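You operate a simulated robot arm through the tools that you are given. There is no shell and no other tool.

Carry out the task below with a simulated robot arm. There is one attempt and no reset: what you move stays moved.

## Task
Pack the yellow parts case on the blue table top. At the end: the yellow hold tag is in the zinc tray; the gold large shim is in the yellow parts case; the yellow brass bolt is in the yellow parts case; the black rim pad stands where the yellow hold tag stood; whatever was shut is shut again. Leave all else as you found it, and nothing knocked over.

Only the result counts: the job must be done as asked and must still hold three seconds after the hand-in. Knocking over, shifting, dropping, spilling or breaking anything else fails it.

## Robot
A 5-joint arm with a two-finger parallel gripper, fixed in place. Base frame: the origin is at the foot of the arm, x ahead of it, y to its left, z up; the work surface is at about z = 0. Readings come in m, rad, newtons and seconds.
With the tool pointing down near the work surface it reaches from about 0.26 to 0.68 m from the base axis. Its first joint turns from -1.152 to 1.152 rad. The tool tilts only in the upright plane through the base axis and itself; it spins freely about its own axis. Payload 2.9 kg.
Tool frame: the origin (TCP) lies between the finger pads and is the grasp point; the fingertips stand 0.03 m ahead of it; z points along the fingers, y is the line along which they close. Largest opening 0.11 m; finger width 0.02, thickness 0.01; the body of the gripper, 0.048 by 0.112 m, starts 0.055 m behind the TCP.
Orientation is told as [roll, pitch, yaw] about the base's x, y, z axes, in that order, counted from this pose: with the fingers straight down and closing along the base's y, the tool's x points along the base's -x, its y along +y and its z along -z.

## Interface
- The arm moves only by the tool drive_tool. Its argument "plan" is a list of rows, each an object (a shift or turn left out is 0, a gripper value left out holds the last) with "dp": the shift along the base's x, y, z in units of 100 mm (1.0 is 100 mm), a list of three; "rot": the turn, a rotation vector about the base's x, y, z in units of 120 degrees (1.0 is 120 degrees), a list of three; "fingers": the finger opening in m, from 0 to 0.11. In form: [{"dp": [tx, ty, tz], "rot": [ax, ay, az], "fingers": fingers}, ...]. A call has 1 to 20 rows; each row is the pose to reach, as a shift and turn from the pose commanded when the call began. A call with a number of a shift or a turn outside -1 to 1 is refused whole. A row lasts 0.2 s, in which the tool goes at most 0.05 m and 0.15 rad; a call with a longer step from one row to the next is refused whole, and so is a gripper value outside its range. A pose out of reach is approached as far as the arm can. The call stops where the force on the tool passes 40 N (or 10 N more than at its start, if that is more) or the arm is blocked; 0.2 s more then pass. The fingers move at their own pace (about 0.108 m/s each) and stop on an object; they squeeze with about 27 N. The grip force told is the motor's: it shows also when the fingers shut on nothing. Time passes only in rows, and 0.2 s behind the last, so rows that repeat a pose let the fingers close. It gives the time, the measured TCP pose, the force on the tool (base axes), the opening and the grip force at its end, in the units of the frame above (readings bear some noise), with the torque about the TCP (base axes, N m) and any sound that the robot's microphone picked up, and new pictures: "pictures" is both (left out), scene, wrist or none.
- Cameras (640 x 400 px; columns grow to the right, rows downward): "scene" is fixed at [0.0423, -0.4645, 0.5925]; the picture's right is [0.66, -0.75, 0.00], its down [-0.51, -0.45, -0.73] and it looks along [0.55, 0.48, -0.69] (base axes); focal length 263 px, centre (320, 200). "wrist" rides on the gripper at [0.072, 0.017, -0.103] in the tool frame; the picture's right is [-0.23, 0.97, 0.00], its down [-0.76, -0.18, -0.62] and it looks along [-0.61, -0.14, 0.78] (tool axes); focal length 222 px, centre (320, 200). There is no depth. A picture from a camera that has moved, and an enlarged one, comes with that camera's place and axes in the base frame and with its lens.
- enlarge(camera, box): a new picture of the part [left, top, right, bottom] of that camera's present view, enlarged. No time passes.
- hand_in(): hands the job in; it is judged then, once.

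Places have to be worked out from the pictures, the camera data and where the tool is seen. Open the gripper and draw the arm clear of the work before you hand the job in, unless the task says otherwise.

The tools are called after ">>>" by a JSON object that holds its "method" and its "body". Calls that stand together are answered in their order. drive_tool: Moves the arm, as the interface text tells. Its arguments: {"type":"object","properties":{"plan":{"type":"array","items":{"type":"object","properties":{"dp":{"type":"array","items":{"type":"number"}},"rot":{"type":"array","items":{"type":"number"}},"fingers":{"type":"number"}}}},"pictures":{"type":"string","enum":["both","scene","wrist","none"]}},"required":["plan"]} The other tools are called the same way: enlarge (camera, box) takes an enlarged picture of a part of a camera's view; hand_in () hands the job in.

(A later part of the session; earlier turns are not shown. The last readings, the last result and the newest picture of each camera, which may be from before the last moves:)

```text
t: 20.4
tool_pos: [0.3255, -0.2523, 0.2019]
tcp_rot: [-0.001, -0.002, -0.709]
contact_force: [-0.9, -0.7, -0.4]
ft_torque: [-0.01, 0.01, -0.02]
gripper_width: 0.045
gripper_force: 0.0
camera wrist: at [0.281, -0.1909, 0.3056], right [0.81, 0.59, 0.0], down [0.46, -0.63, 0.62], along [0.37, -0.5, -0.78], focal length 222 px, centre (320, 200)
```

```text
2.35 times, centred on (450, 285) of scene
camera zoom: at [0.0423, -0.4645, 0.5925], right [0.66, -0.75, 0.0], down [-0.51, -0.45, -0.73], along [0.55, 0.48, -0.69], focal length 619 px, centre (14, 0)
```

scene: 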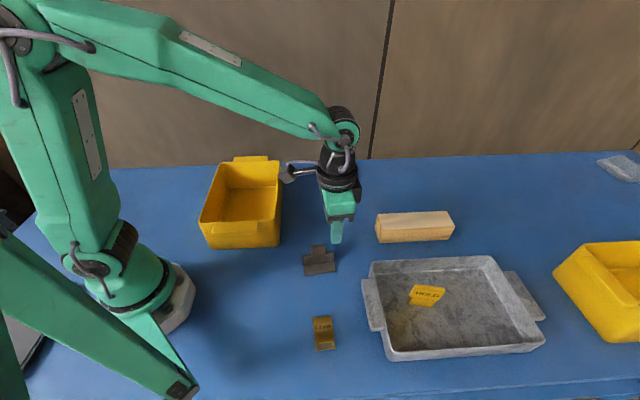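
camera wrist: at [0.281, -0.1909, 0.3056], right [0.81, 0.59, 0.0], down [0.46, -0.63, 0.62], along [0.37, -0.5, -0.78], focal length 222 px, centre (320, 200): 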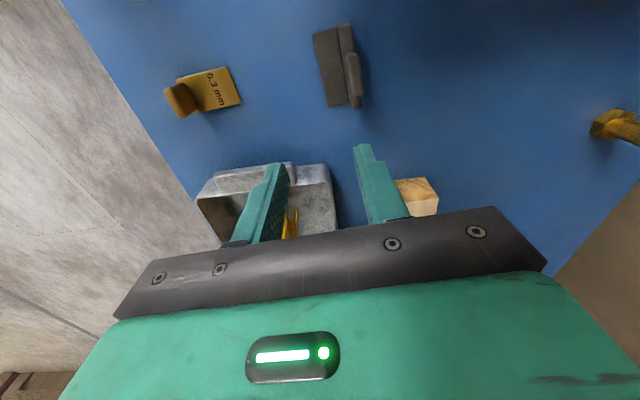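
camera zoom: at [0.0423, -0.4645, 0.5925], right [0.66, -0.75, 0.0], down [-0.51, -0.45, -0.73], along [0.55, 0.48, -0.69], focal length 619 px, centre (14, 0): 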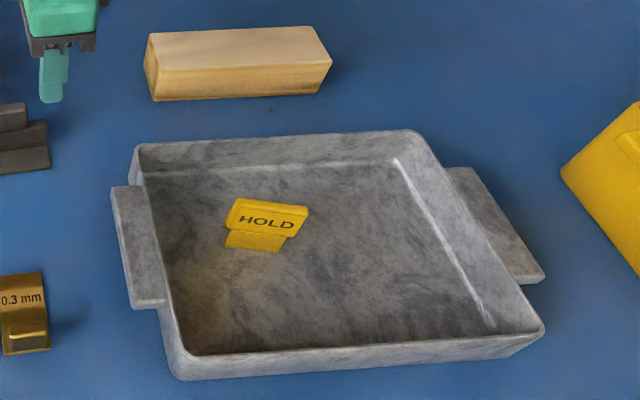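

The tag stands fine in the tray. Now I look closely at the pad to determine its shape and pose.

>>> {"method": "enlarge", "body": {"camera": "wrist", "box": [290, 10, 390, 120]}}

>>> {"method": "enlarge", "body": {"camera": "scene", "box": [290, 225, 350, 290]}}

>>> {"method": "enlarge", "body": {"camera": "wrist", "box": [150, 50, 260, 130]}}

```text
3.64 times, centred on (340, 65) of wrist
camera zoom: at [0.281, -0.1909, 0.3056], right [0.81, 0.59, 0.0], down [0.46, -0.63, 0.62], along [0.37, -0.5, -0.78], focal length 808 px, centre (247, 691)
```

zoom: 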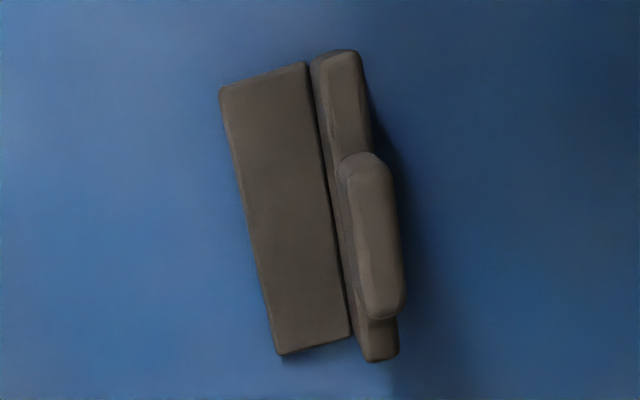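

```text
6.15 times, centred on (320, 258) of scene
camera zoom: at [0.0423, -0.4645, 0.5925], right [0.66, -0.75, 0.0], down [-0.51, -0.45, -0.73], along [0.55, 0.48, -0.69], focal length 1619 px, centre (320, -154)
```

zoom: 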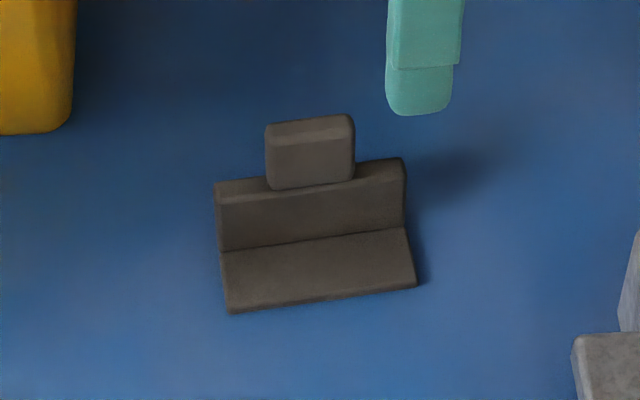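

```text
5.00 times, centred on (205, 90) of wrist
camera zoom: at [0.281, -0.1909, 0.3056], right [0.81, 0.59, 0.0], down [0.46, -0.63, 0.62], along [0.37, -0.5, -0.78], focal length 1111 px, centre (895, 750)
```

zoom: 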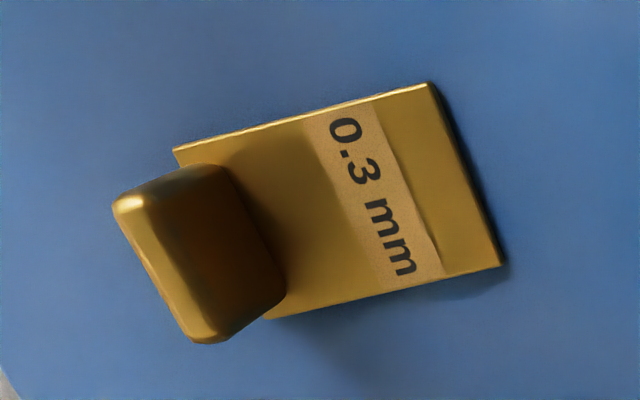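

The pad is an L-bracket with a grip tab on its rear wall: tab centre ≈ (0.334,-0.2025), top z≈0.07, about 10 mm thick, 33 mm wide, at yaw ≈ -40°. I'll move above the tab with the fingers at 0.05 and check.

>>> {"method": "drive_tool", "body": {"plan": [{"dp": [0.04, 0.25, -0.1], "rot": [0, 0, 0.005], "fingers": 0.05}, {"dp": [0.087, 0.485, -0.3], "rot": [0, 0, 0.005], "fingers": 0.05}, {"dp": [0.087, 0.485, -0.7], "rot": [0, 0, 0.005], "fingers": 0.05}, {"dp": [0.087, 0.485, -0.8], "rot": [0, 0, 0.005], "fingers": 0.05}, {"dp": [0.087, 0.485, -0.8], "rot": [0, 0, 0.005], "fingers": 0.05}]}}

>>> {"method": "enlarge", "body": {"camera": "wrist", "box": [200, 40, 440, 215]}}

>>> {"method": "enlarge", "body": {"camera": "scene", "box": [285, 210, 355, 290]}}

```text
t: 21.6
tool_pos: [0.3341, -0.2039, 0.1213]
tcp_rot: [-0.001, 0.0, -0.697]
contact_force: [-0.5, -0.9, 0.3]
ft_torque: [-0.02, -0.02, 0.01]
gripper_width: 0.0502
gripper_force: 0.0
camera wrist: at [0.2897, -0.1431, 0.2258], right [0.8, 0.6, 0.0], down [0.47, -0.63, 0.62], along [0.37, -0.5, -0.78], focal length 222 px, centre (320, 200)
```

scene: 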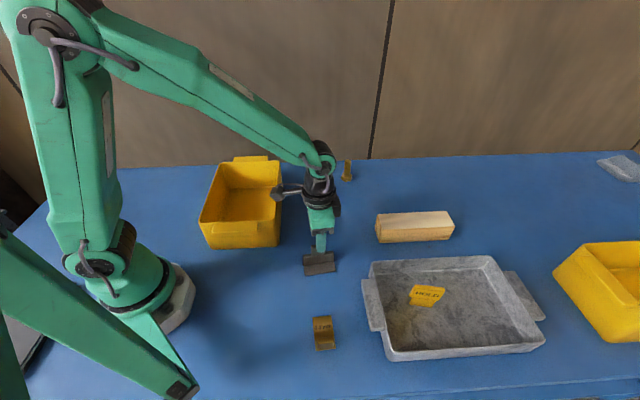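
wrist: 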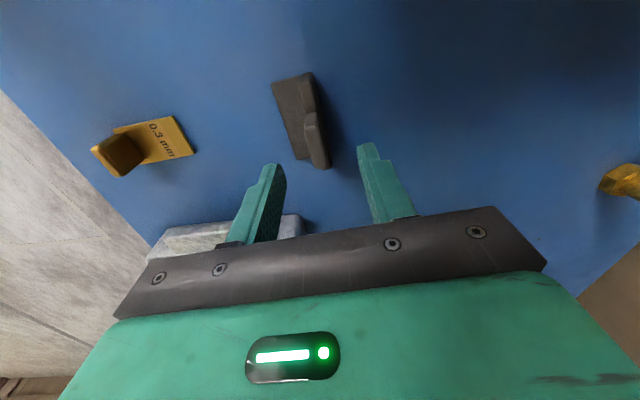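

```text
2.29 times, centred on (320, 128) of wrist
camera zoom: at [0.2897, -0.1431, 0.2258], right [0.8, 0.6, 0.0], down [0.47, -0.63, 0.62], along [0.37, -0.5, -0.78], focal length 508 px, centre (320, 366)
```

zoom: 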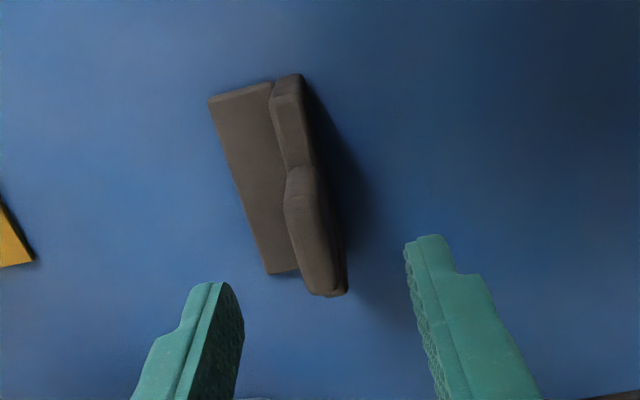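

```text
5.00 times, centred on (320, 250) of scene
camera zoom: at [0.0423, -0.4645, 0.5925], right [0.66, -0.75, 0.0], down [-0.51, -0.45, -0.73], along [0.55, 0.48, -0.69], focal length 1316 px, centre (320, -50)
```

zoom: 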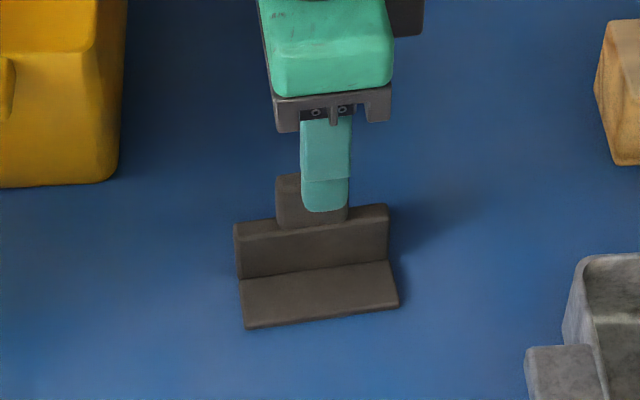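

The tab is centred between the fingers to within 2 mm. Descending to TCP z≈0.072 and then closing.

>>> {"method": "drive_tool", "body": {"plan": [{"dp": [-0.008, -0.01, -0.2]}, {"dp": [-0.008, -0.01, -0.4]}, {"dp": [-0.008, -0.01, -0.5]}, {"dp": [-0.008, -0.01, -0.5]}]}}

>>> {"method": "enlarge", "body": {"camera": "wrist", "box": [200, 60, 440, 235]}}

>>> {"method": "enlarge", "body": {"camera": "scene", "box": [285, 210, 355, 290]}}

```text
t: 22.6
tool_pos: [0.3329, -0.2073, 0.0712]
tcp_rot: [0.0, 0.001, -0.698]
contact_force: [-0.6, 0.2, 0.4]
ft_torque: [0.01, -0.03, -0.01]
gripper_width: 0.0499
gripper_force: 0.1
camera wrist: at [0.2892, -0.1465, 0.1753], right [0.8, 0.6, 0.0], down [0.47, -0.63, 0.62], along [0.37, -0.5, -0.78], focal length 222 px, centre (320, 200)
```

scene: 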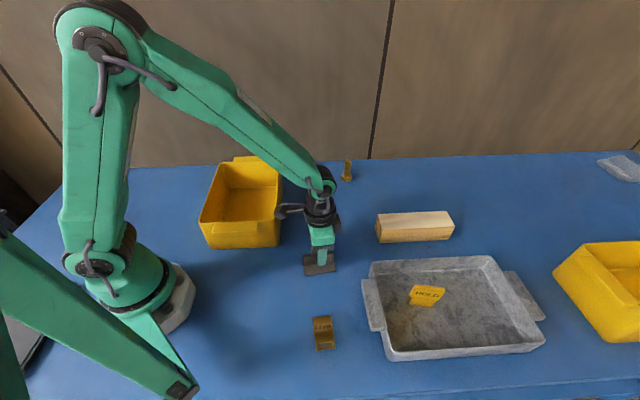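
wrist: 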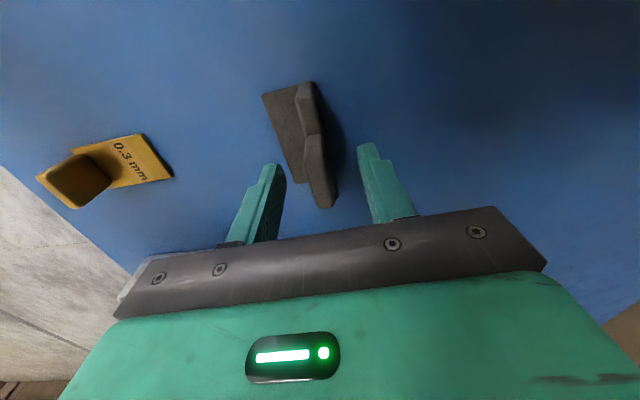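

```text
2.29 times, centred on (320, 148) of wrist
camera zoom: at [0.2892, -0.1465, 0.1753], right [0.8, 0.6, 0.0], down [0.47, -0.63, 0.62], along [0.37, -0.5, -0.78], focal length 508 px, centre (320, 320)
```

zoom: 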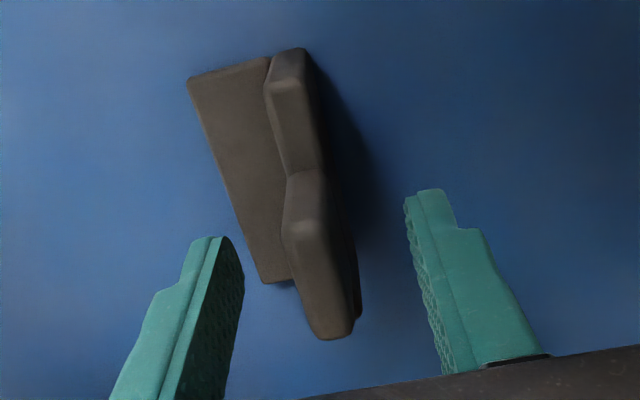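

```text
5.00 times, centred on (320, 250) of scene
camera zoom: at [0.0423, -0.4645, 0.5925], right [0.66, -0.75, 0.0], down [-0.51, -0.45, -0.73], along [0.55, 0.48, -0.69], focal length 1316 px, centre (320, -50)
```

zoom: 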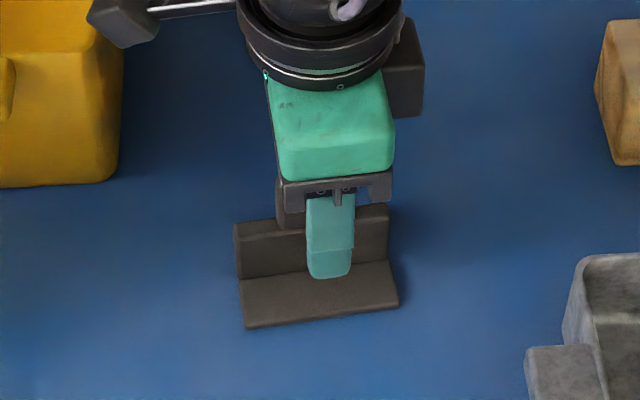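

The tab is well centred between the fingers. Closing the gripper.

>>> {"method": "drive_tool", "body": {"plan": [{"fingers": 0.03}, {"fingers": 0.015}, {"fingers": 0.0}, {"fingers": 0.0}, {"fingers": 0.0}]}}

>>> {"method": "enlarge", "body": {"camera": "wrist", "box": [200, 60, 440, 235]}}

>>> {"method": "enlarge", "body": {"camera": "scene", "box": [285, 210, 355, 290]}}

```text
t: 23.8
tool_pos: [0.3334, -0.2085, 0.0712]
tcp_rot: [0.0, -0.002, -0.7]
contact_force: [-0.1, 0.3, -0.9]
ft_torque: [0.01, 0.02, 0.07]
gripper_width: 0.0116
gripper_force: 26.9
camera wrist: at [0.2892, -0.1465, 0.1755], right [0.8, 0.6, 0.0], down [0.47, -0.63, 0.62], along [0.37, -0.5, -0.78], focal length 222 px, centre (320, 200)
```

scene: 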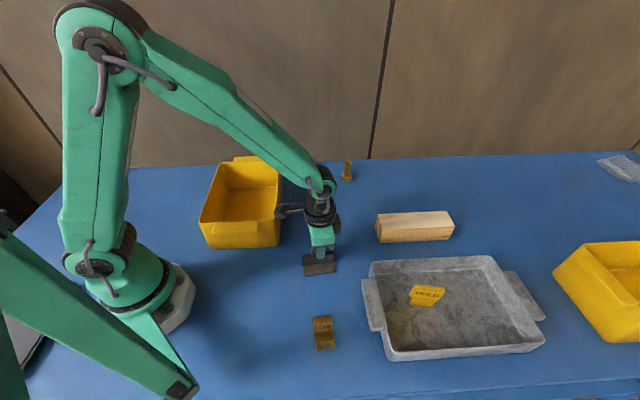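
wrist: 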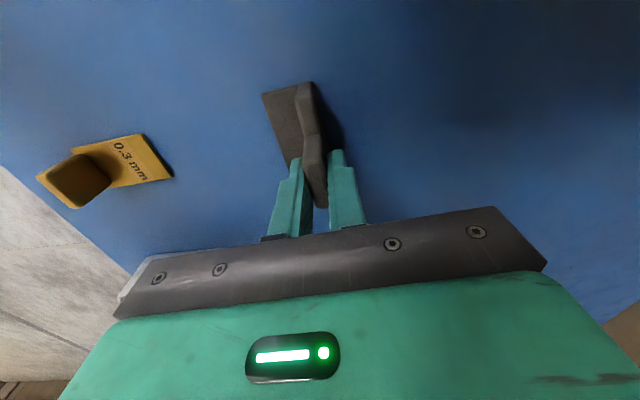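

```text
2.29 times, centred on (320, 148) of wrist
camera zoom: at [0.2892, -0.1465, 0.1755], right [0.8, 0.6, 0.0], down [0.47, -0.63, 0.62], along [0.37, -0.5, -0.78], focal length 508 px, centre (320, 320)
```

zoom: 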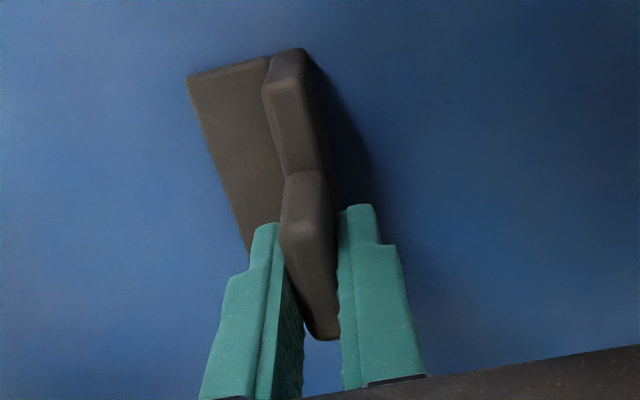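

```text
5.00 times, centred on (320, 250) of scene
camera zoom: at [0.0423, -0.4645, 0.5925], right [0.66, -0.75, 0.0], down [-0.51, -0.45, -0.73], along [0.55, 0.48, -0.69], focal length 1316 px, centre (320, -50)
```

zoom: 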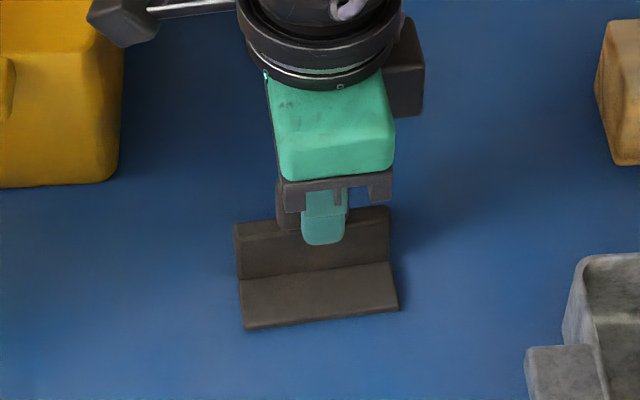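

The pad is gripped (11.6 mm, 27 N). I'll lift 0.1 m and carry it toward the tag's old spot, aiming for TCP ≈ (0.529,-0.0975).

>>> {"method": "drive_tool", "body": {"plan": [{"dp": [0, 0, 0.2]}, {"dp": [0, 0, 0.6]}, {"dp": [0, 0, 1.0]}, {"dp": [0.33, 0.18, 1.0]}, {"dp": [0.66, 0.36, 1.0]}, {"dp": [1.0, 0.55, 1.0]}, {"dp": [1.0, 0.55, 1.0]}], "pictures": "scene"}}

>>> {"method": "drive_tool", "body": {"plan": [{"dp": [0.32, 0.18, 0], "rot": [0, 0, -0.047]}, {"dp": [0.64, 0.36, 0], "rot": [0, 0, -0.095]}, {"dp": [0.957, 0.55, 0], "rot": [0, 0, -0.142]}, {"dp": [0.957, 0.55, 0], "rot": [0, 0, -0.142]}, {"dp": [0.957, 0.55, 0], "rot": [0, 0, -0.142]}]}}

```text
t: 25.4
tool_pos: [0.4323, -0.1546, 0.1701]
tcp_rot: [0.001, 0.0, -0.699]
contact_force: [-0.2, 1.0, -1.5]
ft_torque: [-0.01, -0.01, -0.02]
gripper_width: 0.0115
gripper_force: 26.8
```

scene: 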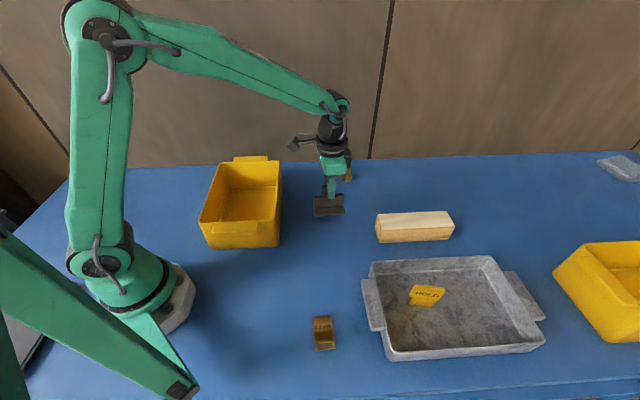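

```text
t: 26.6
tool_pos: [0.5275, -0.1008, 0.1735]
tcp_rot: [-0.001, 0.0, -0.997]
contact_force: [0.8, 0.5, -0.8]
ft_torque: [-0.01, -0.01, 0.0]
gripper_width: 0.0115
gripper_force: 27.3
camera wrist: at [0.5036, -0.0277, 0.2764], right [0.94, 0.34, 0.0], down [0.26, -0.74, 0.62], along [0.21, -0.59, -0.78], focal length 222 px, centre (320, 200)
```

scene: 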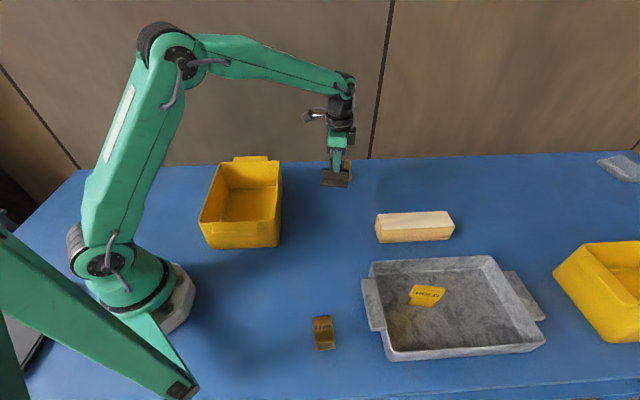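
wrist: 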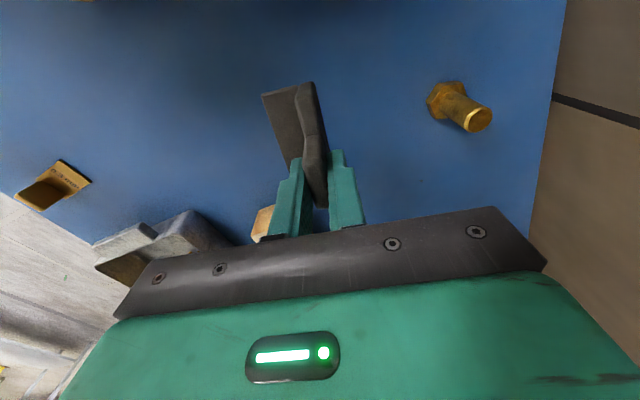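

The pad is over the target. Descending to about 4 mm above the table, then feeling for contact in small steps.

>>> {"method": "drive_tool", "body": {"plan": [{"dp": [0, 0, -0.3]}, {"dp": [0, 0, -0.6]}, {"dp": [0, 0, -0.85]}, {"dp": [0, 0, -0.96]}, {"dp": [0, 0, -0.96]}]}}

>>> {"method": "drive_tool", "body": {"plan": [{"dp": [0, 0, -0.02]}, {"dp": [0, 0, -0.02]}], "pictures": "none"}}

>>> {"method": "drive_tool", "body": {"plan": [{"dp": [0, 0, -0.01]}, {"dp": [0, 0, -0.01]}], "pictures": "none"}}

```text
t: 27.8
tool_pos: [0.5285, -0.0974, 0.0753]
tcp_rot: [-0.001, -0.001, -0.996]
contact_force: [-0.2, 0.1, -0.8]
ft_torque: [-0.03, 0.0, 0.0]
gripper_width: 0.0112
gripper_force: 27.2
camera wrist: at [0.5038, -0.0262, 0.1796], right [0.94, 0.34, 0.0], down [0.27, -0.74, 0.62], along [0.21, -0.59, -0.78], focal length 222 px, centre (320, 200)
```

scene: 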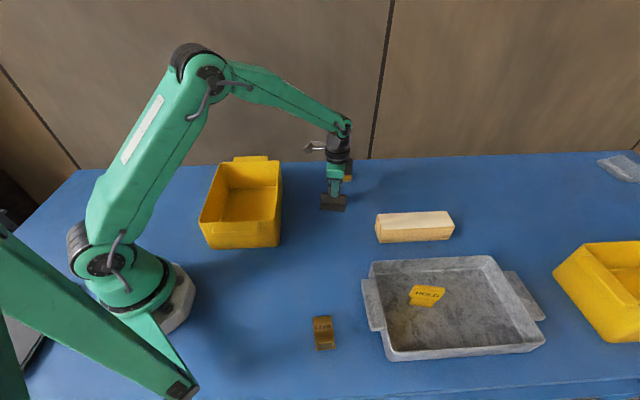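
wrist: 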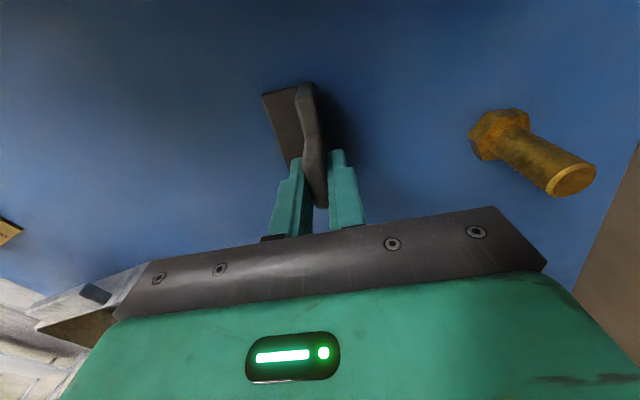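

```text
t: 28.4
tool_pos: [0.528, -0.097, 0.0744]
tcp_rot: [0.0, 0.0, -0.997]
contact_force: [-0.6, 0.1, 0.0]
ft_torque: [-0.01, -0.03, 0.02]
gripper_width: 0.0114
gripper_force: 26.7
```

```text
t: 29.0
tool_pos: [0.5275, -0.0973, 0.0733]
tcp_rot: [0.001, -0.001, -0.997]
contact_force: [0.4, -0.4, 0.0]
ft_torque: [0.0, 0.03, 0.01]
gripper_width: 0.0115
gripper_force: 27.3
```

Nearly touching. I'll check the pad's footprint in the scene view before setting down.

>>> {"method": "enlarge", "body": {"camera": "scene", "box": [300, 150, 380, 220]}}

>>> {"method": "drive_tool", "body": {"plan": [{"dp": [0, 0, -0.01]}, {"dp": [0, 0, -0.01]}], "pictures": "none"}}

```text
5.71 times, centred on (340, 185) of scene
camera zoom: at [0.0423, -0.4645, 0.5925], right [0.66, -0.75, 0.0], down [-0.51, -0.45, -0.73], along [0.55, 0.48, -0.69], focal length 1504 px, centre (206, 286)
```

zoom: 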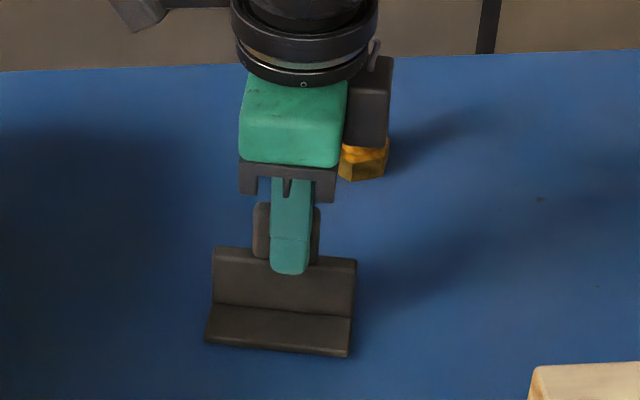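

```text
t: 29.6
tool_pos: [0.5279, -0.0986, 0.0722]
tcp_rot: [0.001, -0.001, -0.996]
contact_force: [0.1, -0.4, -1.0]
ft_torque: [0.02, -0.01, 0.0]
gripper_width: 0.0113
gripper_force: 26.8
```

Pad footprint centre is ≈ (0.518,-0.102), coincident with the tag's old foot centre. Continuing down until contact.

>>> {"method": "drive_tool", "body": {"plan": [{"dp": [0, 0, -0.008]}, {"dp": [0, 0, -0.008]}], "pictures": "none"}}

>>> {"method": "drive_tool", "body": {"plan": [{"dp": [0, 0, -0.008]}, {"dp": [0, 0, -0.008]}], "pictures": "none"}}

```text
t: 30.2
tool_pos: [0.5282, -0.0968, 0.0716]
tcp_rot: [0.0, 0.0, -0.996]
contact_force: [-0.9, -1.4, 2.5]
ft_torque: [-0.03, 0.14, 0.07]
gripper_width: 0.0118
gripper_force: 26.6
```

```text
t: 30.8
tool_pos: [0.5287, -0.0966, 0.0719]
tcp_rot: [0.0, 0.001, -0.997]
contact_force: [-4.6, -2.6, 11.3]
ft_torque: [-0.04, 0.29, 0.03]
gripper_width: 0.0116
gripper_force: 27.0
```

Contact felt (11 N), so the pad is on the table. Easing up 0.6 mm, opening the fingers, and checking.

>>> {"method": "drive_tool", "body": {"plan": [{"dp": [0, 0, 0.006]}, {"dp": [0, 0, 0.006]}, {"dp": [0, 0, 0.006], "fingers": 0.018}, {"dp": [0, 0, 0.006], "fingers": 0.03}, {"dp": [0, 0, 0.006], "fingers": 0.045}, {"dp": [0, 0, 0.006], "fingers": 0.045}]}}

>>> {"method": "enlarge", "body": {"camera": "wrist", "box": [200, 60, 440, 235]}}

```text
t: 32.2
tool_pos: [0.529, -0.0979, 0.0713]
tcp_rot: [0.0, 0.001, -0.999]
contact_force: [0.5, 0.4, 0.2]
ft_torque: [-0.01, 0.01, 0.01]
gripper_width: 0.0451
gripper_force: 0.0
camera wrist: at [0.5041, -0.0254, 0.1753], right [0.94, 0.34, 0.0], down [0.26, -0.74, 0.62], along [0.21, -0.59, -0.78], focal length 222 px, centre (320, 200)
```

scene: 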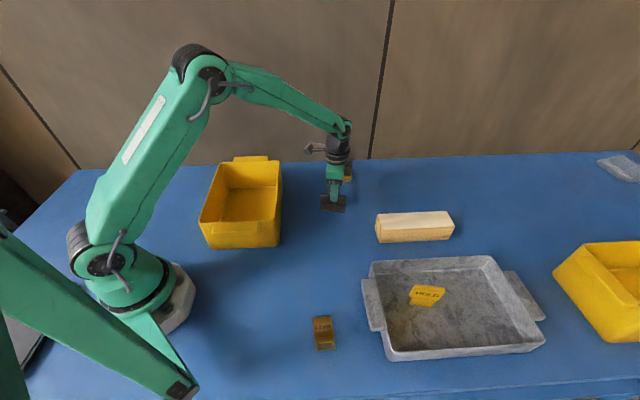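
wrist: 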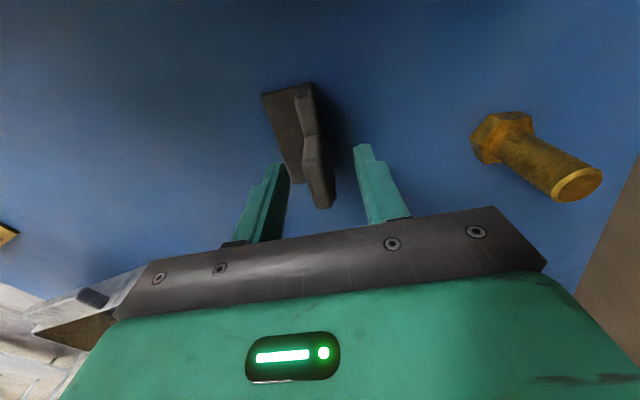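

```text
2.29 times, centred on (320, 148) of wrist
camera zoom: at [0.5041, -0.0254, 0.1753], right [0.94, 0.34, 0.0], down [0.26, -0.74, 0.62], along [0.21, -0.59, -0.78], focal length 508 px, centre (320, 320)
```

zoom: 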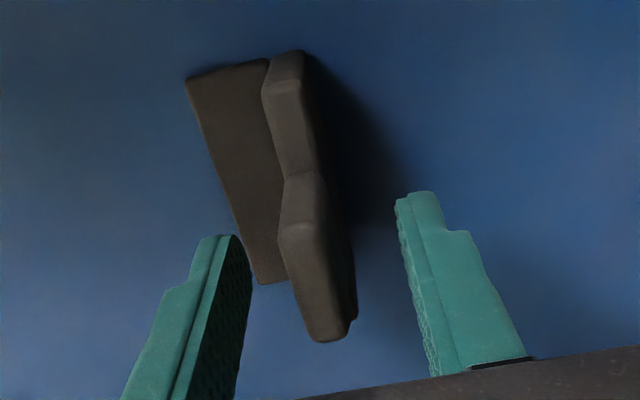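

The pad stands squarely at the tag's old place. Lifting straight up and moving toward the bolt near (0.66,-0.047).

>>> {"method": "drive_tool", "body": {"plan": [{"dp": [0, 0, 0.3]}, {"dp": [0, 0, 0.65]}, {"dp": [0, 0, 1.0]}, {"dp": [0.3, 0.12, 1.0], "rot": [0, 0, 0.05], "fingers": 0.06}, {"dp": [0.65, 0.25, 1.0], "rot": [0, 0, 0.1], "fingers": 0.06}, {"dp": [0.65, 0.25, 1.0], "rot": [0, 0, 0.1], "fingers": 0.06}]}}

>>> {"method": "enlarge", "body": {"camera": "wrist", "box": [300, 40, 460, 200]}}

>>> {"method": "enlarge", "body": {"camera": "scene", "box": [300, 150, 380, 220]}}

```text
t: 33.6
tool_pos: [0.5945, -0.0707, 0.1719]
tcp_rot: [0.0, -0.001, -0.785]
contact_force: [0.1, -0.4, 1.1]
ft_torque: [0.01, 0.02, -0.01]
gripper_width: 0.06
gripper_force: 0.1
camera wrist: at [0.5551, -0.0064, 0.2753], right [0.85, 0.53, 0.0], down [0.41, -0.66, 0.62], along [0.33, -0.53, -0.78], focal length 222 px, centre (320, 200)
```

scene: 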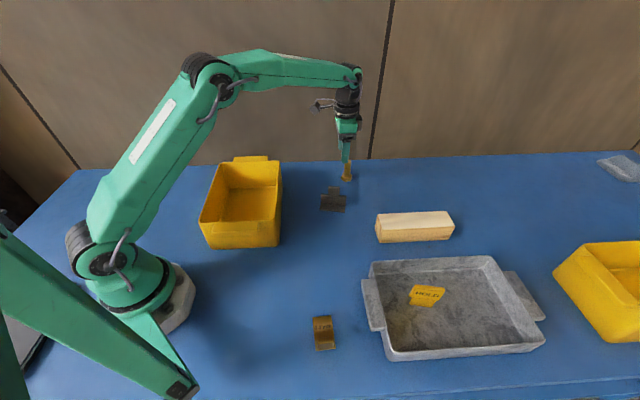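
wrist: 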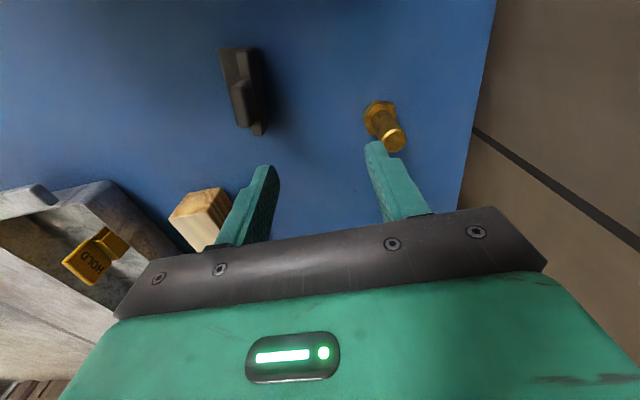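

```text
2.50 times, centred on (380, 120) of wrist
camera zoom: at [0.5551, -0.0064, 0.2753], right [0.85, 0.53, 0.0], down [0.41, -0.66, 0.62], along [0.33, -0.53, -0.78], focal length 555 px, centre (170, 400)
```

zoom: 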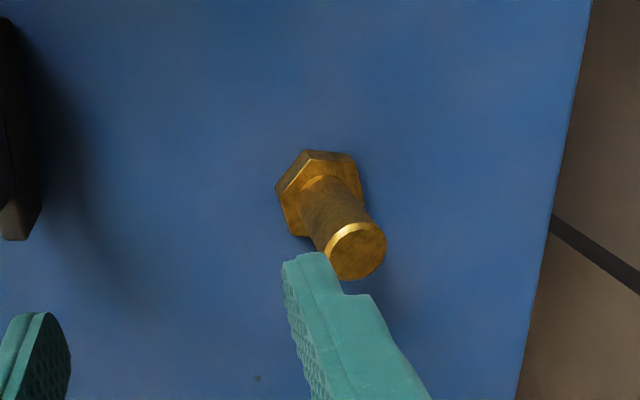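

```text
5.71 times, centred on (340, 185) of scene
camera zoom: at [0.0423, -0.4645, 0.5925], right [0.66, -0.75, 0.0], down [-0.51, -0.45, -0.73], along [0.55, 0.48, -0.69], focal length 1504 px, centre (206, 286)
```

zoom: 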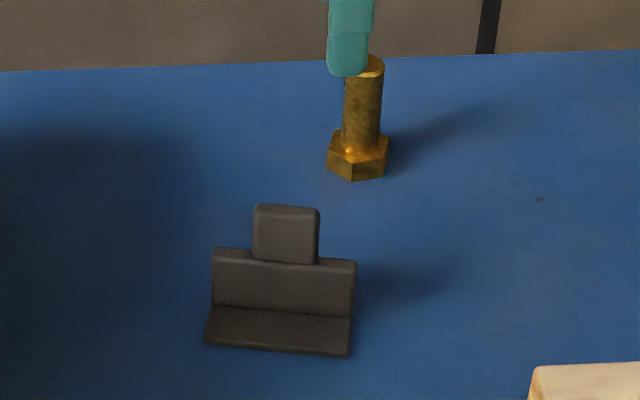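

Bolt shank top is at ≈ (0.662,-0.044), about 74 mm tall. Moving over it.

>>> {"method": "drive_tool", "body": {"plan": [{"dp": [0.34, 0.13, 0]}, {"dp": [0.68, 0.26, -0.1]}, {"dp": [0.68, 0.26, -0.3]}, {"dp": [0.68, 0.26, -0.3]}]}}

>>> {"method": "enlarge", "body": {"camera": "wrist", "box": [240, 60, 400, 220]}}

>>> {"method": "enlarge", "body": {"camera": "scene", "box": [300, 130, 400, 220]}}

```text
t: 34.6
tool_pos: [0.6622, -0.047, 0.1402]
tcp_rot: [0.0, 0.0, -0.787]
contact_force: [-0.5, -0.5, 0.9]
ft_torque: [0.03, 0.0, -0.01]
gripper_width: 0.0602
gripper_force: 0.0
camera wrist: at [0.6223, 0.0177, 0.2452], right [0.85, 0.53, 0.0], down [0.41, -0.66, 0.62], along [0.33, -0.53, -0.78], focal length 222 px, centre (320, 200)
```

scene: 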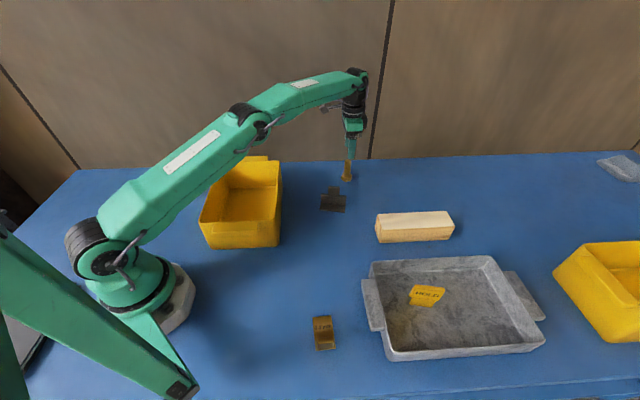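
wrist: 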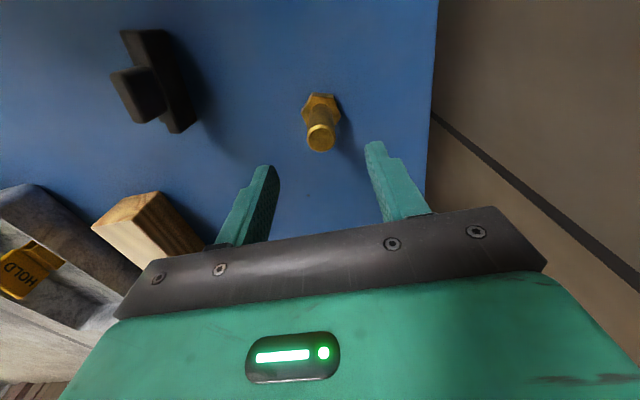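

```text
2.50 times, centred on (320, 140) of wrist
camera zoom: at [0.6223, 0.0177, 0.2452], right [0.85, 0.53, 0.0], down [0.41, -0.66, 0.62], along [0.33, -0.53, -0.78], focal length 555 px, centre (320, 350)
```

zoom: 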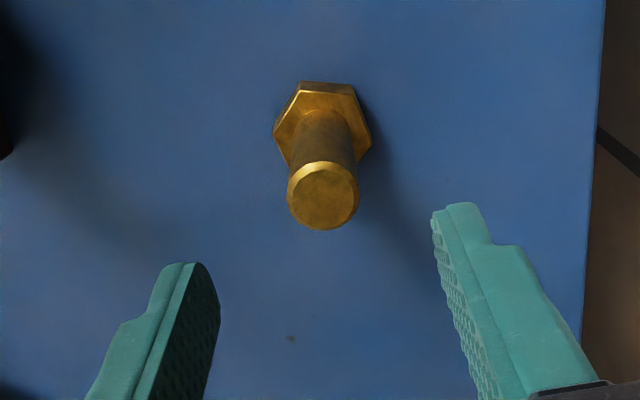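

```text
4.44 times, centred on (350, 175) of scene
camera zoom: at [0.0423, -0.4645, 0.5925], right [0.66, -0.75, 0.0], down [-0.51, -0.45, -0.73], along [0.55, 0.48, -0.69], focal length 1170 px, centre (187, 311)
```

zoom: 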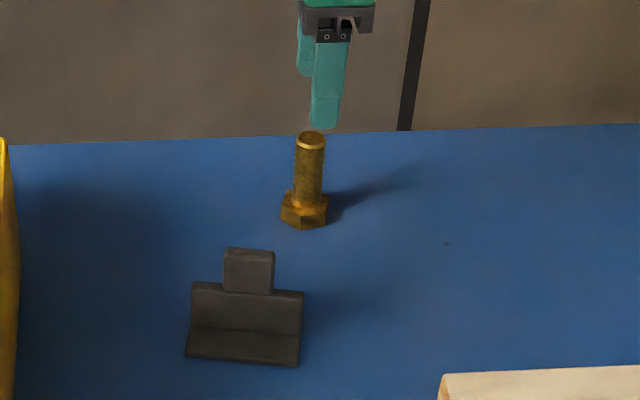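

The bolt is within ~2 mm of the TCP axis. Descending to TCP z≈0.06 (tips above the hex head).

>>> {"method": "drive_tool", "body": {"plan": [{"dp": [0.015, 0.003, -0.2]}, {"dp": [0.015, 0.003, -0.45]}, {"dp": [0.015, 0.003, -0.7]}, {"dp": [0.015, 0.003, -0.81]}, {"dp": [0.015, 0.003, -0.81]}]}}

>>> {"method": "enlarge", "body": {"camera": "wrist", "box": [200, 60, 440, 235]}}

>>> {"method": "enlarge", "body": {"camera": "scene", "box": [300, 130, 400, 220]}}

```text
t: 35.8
tool_pos: [0.6628, -0.0484, 0.0592]
tcp_rot: [-0.001, -0.001, -0.787]
contact_force: [0.0, -0.4, 0.0]
ft_torque: [-0.01, 0.0, 0.0]
gripper_width: 0.0598
gripper_force: 0.0
camera wrist: at [0.6239, 0.0175, 0.1634], right [0.85, 0.53, 0.0], down [0.41, -0.66, 0.62], along [0.33, -0.53, -0.78], focal length 222 px, centre (320, 200)
```

scene: 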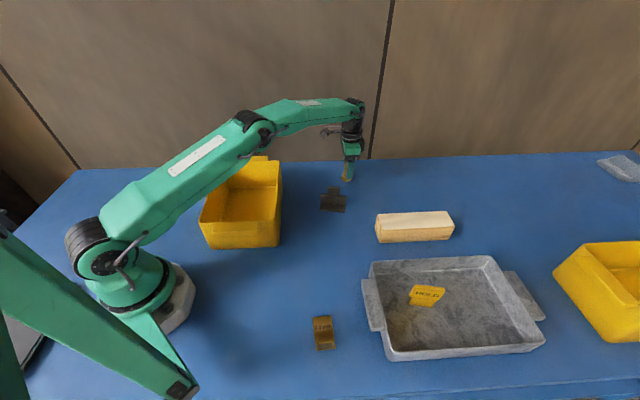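
wrist: 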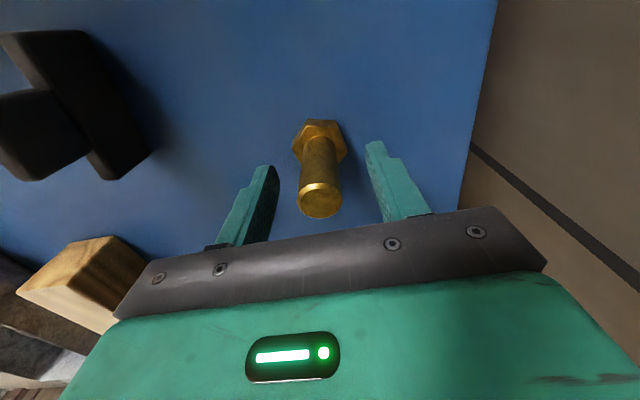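

```text
2.29 times, centred on (320, 148) of wrist
camera zoom: at [0.6239, 0.0175, 0.1634], right [0.85, 0.53, 0.0], down [0.41, -0.66, 0.62], along [0.33, -0.53, -0.78], focal length 508 px, centre (320, 320)
```

zoom: 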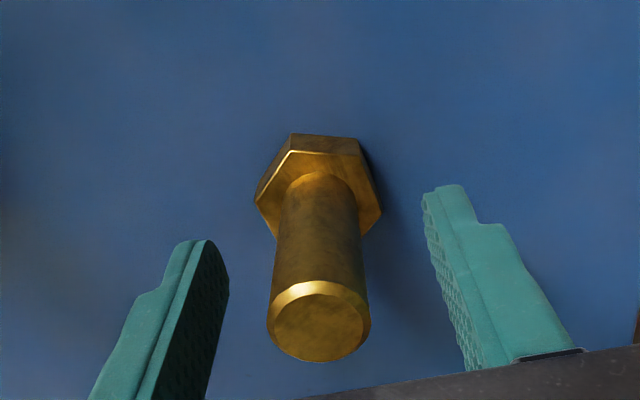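

```text
4.44 times, centred on (350, 175) of scene
camera zoom: at [0.0423, -0.4645, 0.5925], right [0.66, -0.75, 0.0], down [-0.51, -0.45, -0.73], along [0.55, 0.48, -0.69], focal length 1170 px, centre (187, 311)
```

zoom: 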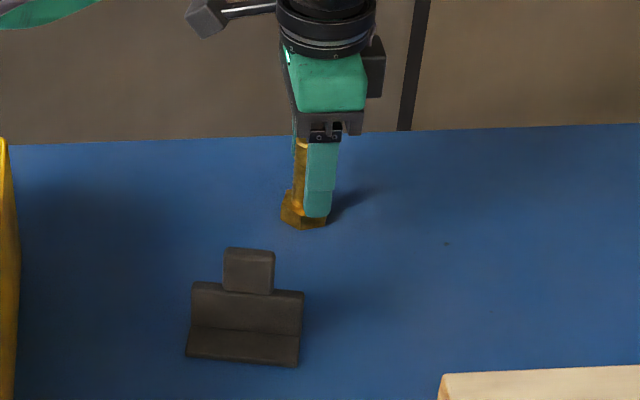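

The shank is centred between the fingers. Closing on the bolt.

>>> {"method": "drive_tool", "body": {"plan": [{"fingers": 0.04}, {"fingers": 0.02}, {"fingers": 0.01}, {"fingers": 0.01}, {"fingers": 0.01}]}}

>>> {"method": "enlarge", "body": {"camera": "wrist", "box": [200, 60, 440, 235]}}

>>> {"method": "enlarge", "body": {"camera": "scene", "box": [300, 130, 400, 220]}}

```text
t: 37.0
tool_pos: [0.663, -0.048, 0.0596]
tcp_rot: [0.0, 0.0, -0.788]
contact_force: [1.0, 1.2, -0.2]
ft_torque: [0.09, -0.13, 0.04]
gripper_width: 0.0245
gripper_force: 26.9
camera wrist: at [0.6239, 0.0176, 0.1636], right [0.85, 0.53, 0.0], down [0.41, -0.66, 0.62], along [0.33, -0.53, -0.78], focal length 222 px, centre (320, 200)
```

scene: 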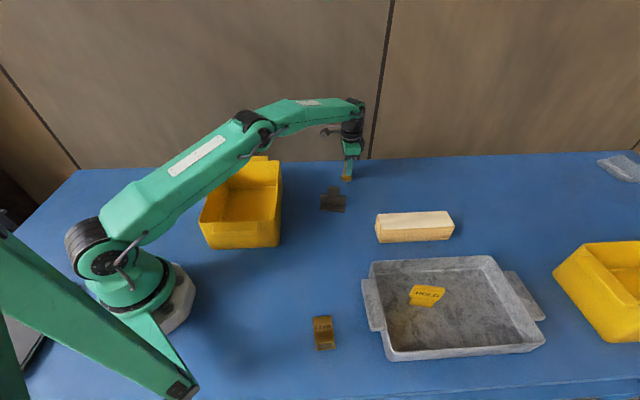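
wrist: 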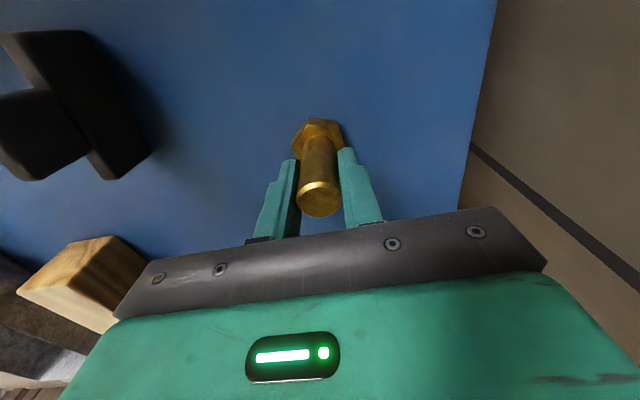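

```text
2.29 times, centred on (320, 148) of wrist
camera zoom: at [0.6239, 0.0176, 0.1636], right [0.85, 0.53, 0.0], down [0.41, -0.66, 0.62], along [0.33, -0.53, -0.78], focal length 508 px, centre (320, 320)
```

zoom: 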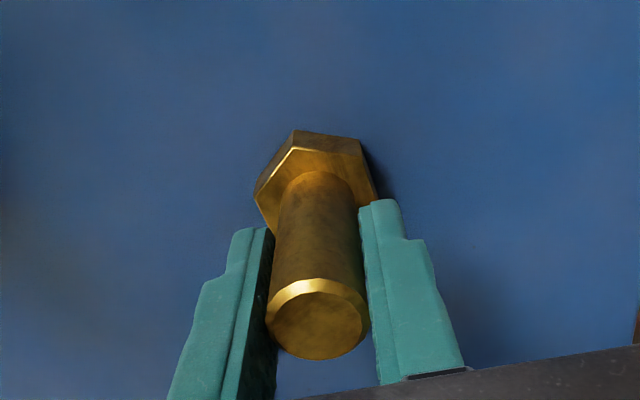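

```text
4.44 times, centred on (350, 175) of scene
camera zoom: at [0.0423, -0.4645, 0.5925], right [0.66, -0.75, 0.0], down [-0.51, -0.45, -0.73], along [0.55, 0.48, -0.69], focal length 1170 px, centre (187, 311)
```

zoom: 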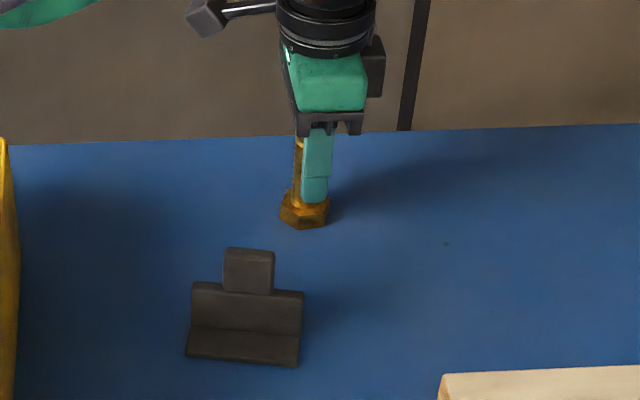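

Bolt gripped (24.5 mm, 27 N). Lifting vertically, then moving toward the case while rising to z≈0.23.

>>> {"method": "drive_tool", "body": {"plan": [{"dp": [0, 0, 0.2]}, {"dp": [0, 0, 0.6]}, {"dp": [0, 0, 1.0]}, {"dp": [-0.25, 0.15, 1.0]}, {"dp": [-0.5, 0.3, 1.0]}, {"dp": [-0.5, 0.3, 1.0]}], "pictures": "scene"}}

>>> {"method": "drive_tool", "body": {"plan": [{"dp": [-0.2, 0.12, 0.25]}, {"dp": [-0.4, 0.24, 0.5]}, {"dp": [-0.7, 0.42, 0.7]}, {"dp": [-1.0, 0.6, 0.7]}, {"dp": [-1.0, 0.6, 0.7]}]}}

```text
t: 38.4
tool_pos: [0.6117, -0.0161, 0.159]
tcp_rot: [0.001, 0.0, -0.787]
contact_force: [-1.4, -0.1, -3.6]
ft_torque: [-0.01, -0.01, 0.03]
gripper_width: 0.0239
gripper_force: 26.6
```

scene: 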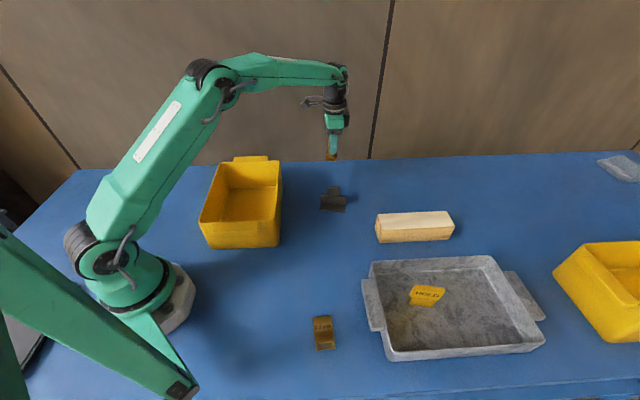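

```text
t: 39.6
tool_pos: [0.5128, 0.0431, 0.2306]
tcp_rot: [0.0, 0.0, -0.79]
contact_force: [0.2, 0.2, -2.9]
ft_torque: [-0.04, 0.0, -0.02]
gripper_width: 0.0237
gripper_force: 26.7
camera wrist: at [0.4738, 0.1079, 0.3355], right [0.85, 0.53, 0.0], down [0.41, -0.66, 0.62], along [0.33, -0.53, -0.78], focal length 222 px, centre (320, 200)
```

scene: 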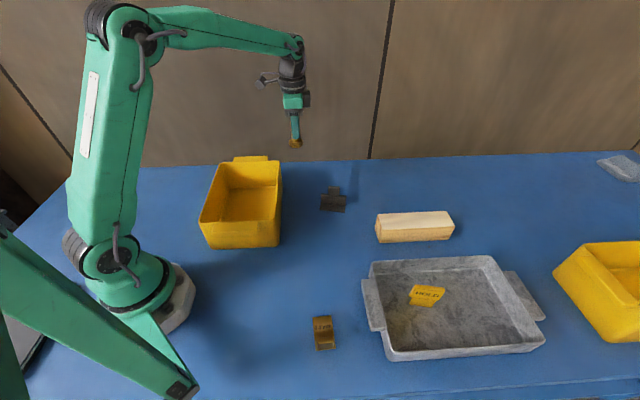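
wrist: 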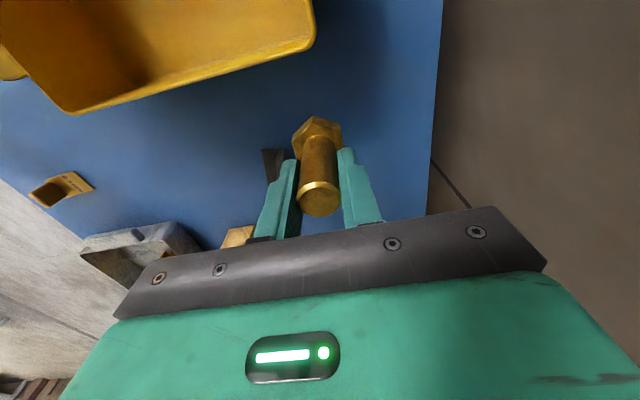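

The case rim is at ~0.10–0.11 m height and its centre ≈ (0.32,0.07). Moving the bolt over the far half of the case at ≈ (0.356,0.107).

>>> {"method": "drive_tool", "body": {"plan": [{"dp": [-0.35, 0.14, 0]}, {"dp": [-0.7, 0.28, 0]}, {"dp": [-1.0, 0.4, 0]}, {"dp": [-1.0, 0.4, 0]}], "pictures": "wrist"}}

>>> {"method": "drive_tool", "body": {"plan": [{"dp": [-0.3, 0.115, 0]}, {"dp": [-0.575, 0.227, 0]}, {"dp": [-0.575, 0.227, 0]}, {"dp": [-0.575, 0.227, 0]}]}}

```text
t: 40.6
tool_pos: [0.4136, 0.0828, 0.2316]
tcp_rot: [0.0, 0.0, -0.787]
contact_force: [-0.1, -0.7, -3.5]
ft_torque: [-0.02, -0.03, 0.01]
gripper_width: 0.0239
gripper_force: 26.1
camera wrist: at [0.3744, 0.1475, 0.3357], right [0.85, 0.53, 0.0], down [0.41, -0.66, 0.62], along [0.33, -0.53, -0.78], focal length 222 px, centre (320, 200)
```

wrist: 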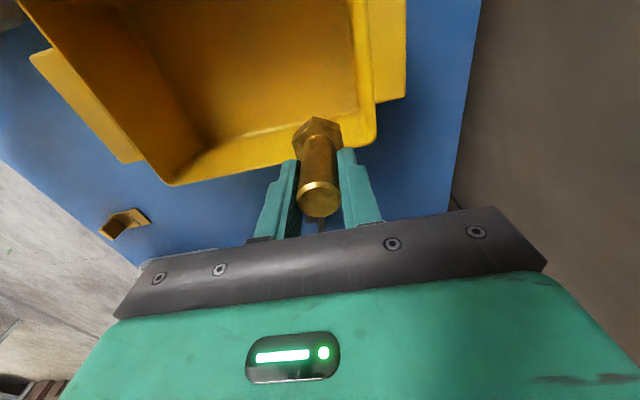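

```text
t: 41.6
tool_pos: [0.3554, 0.1052, 0.2329]
tcp_rot: [0.001, 0.001, -0.788]
contact_force: [-0.2, -0.2, -3.5]
ft_torque: [-0.01, 0.02, 0.03]
gripper_width: 0.0236
gripper_force: 26.6
camera wrist: at [0.317, 0.1702, 0.3361], right [0.85, 0.53, 0.0], down [0.41, -0.66, 0.62], along [0.33, -0.53, -0.78], focal length 222 px, centre (320, 200)
```

scene: 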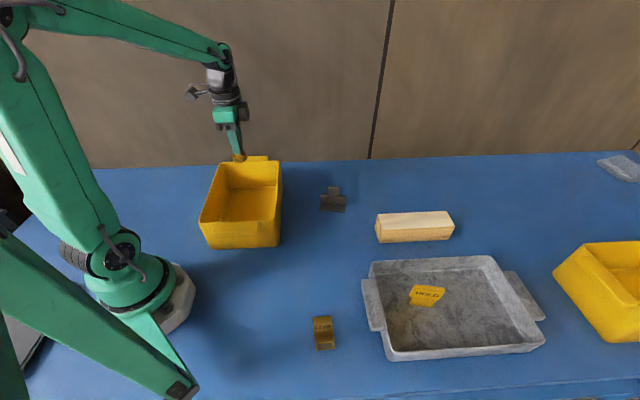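
wrist: 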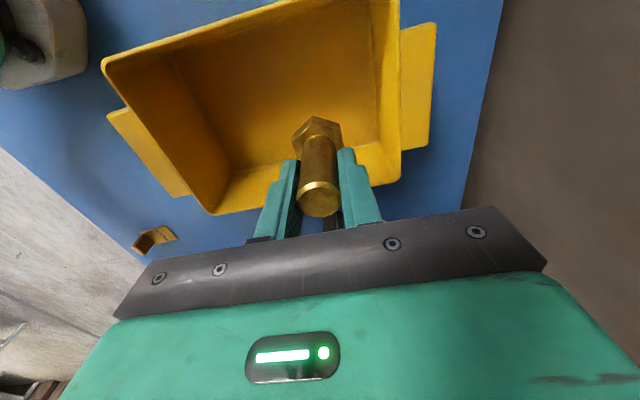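

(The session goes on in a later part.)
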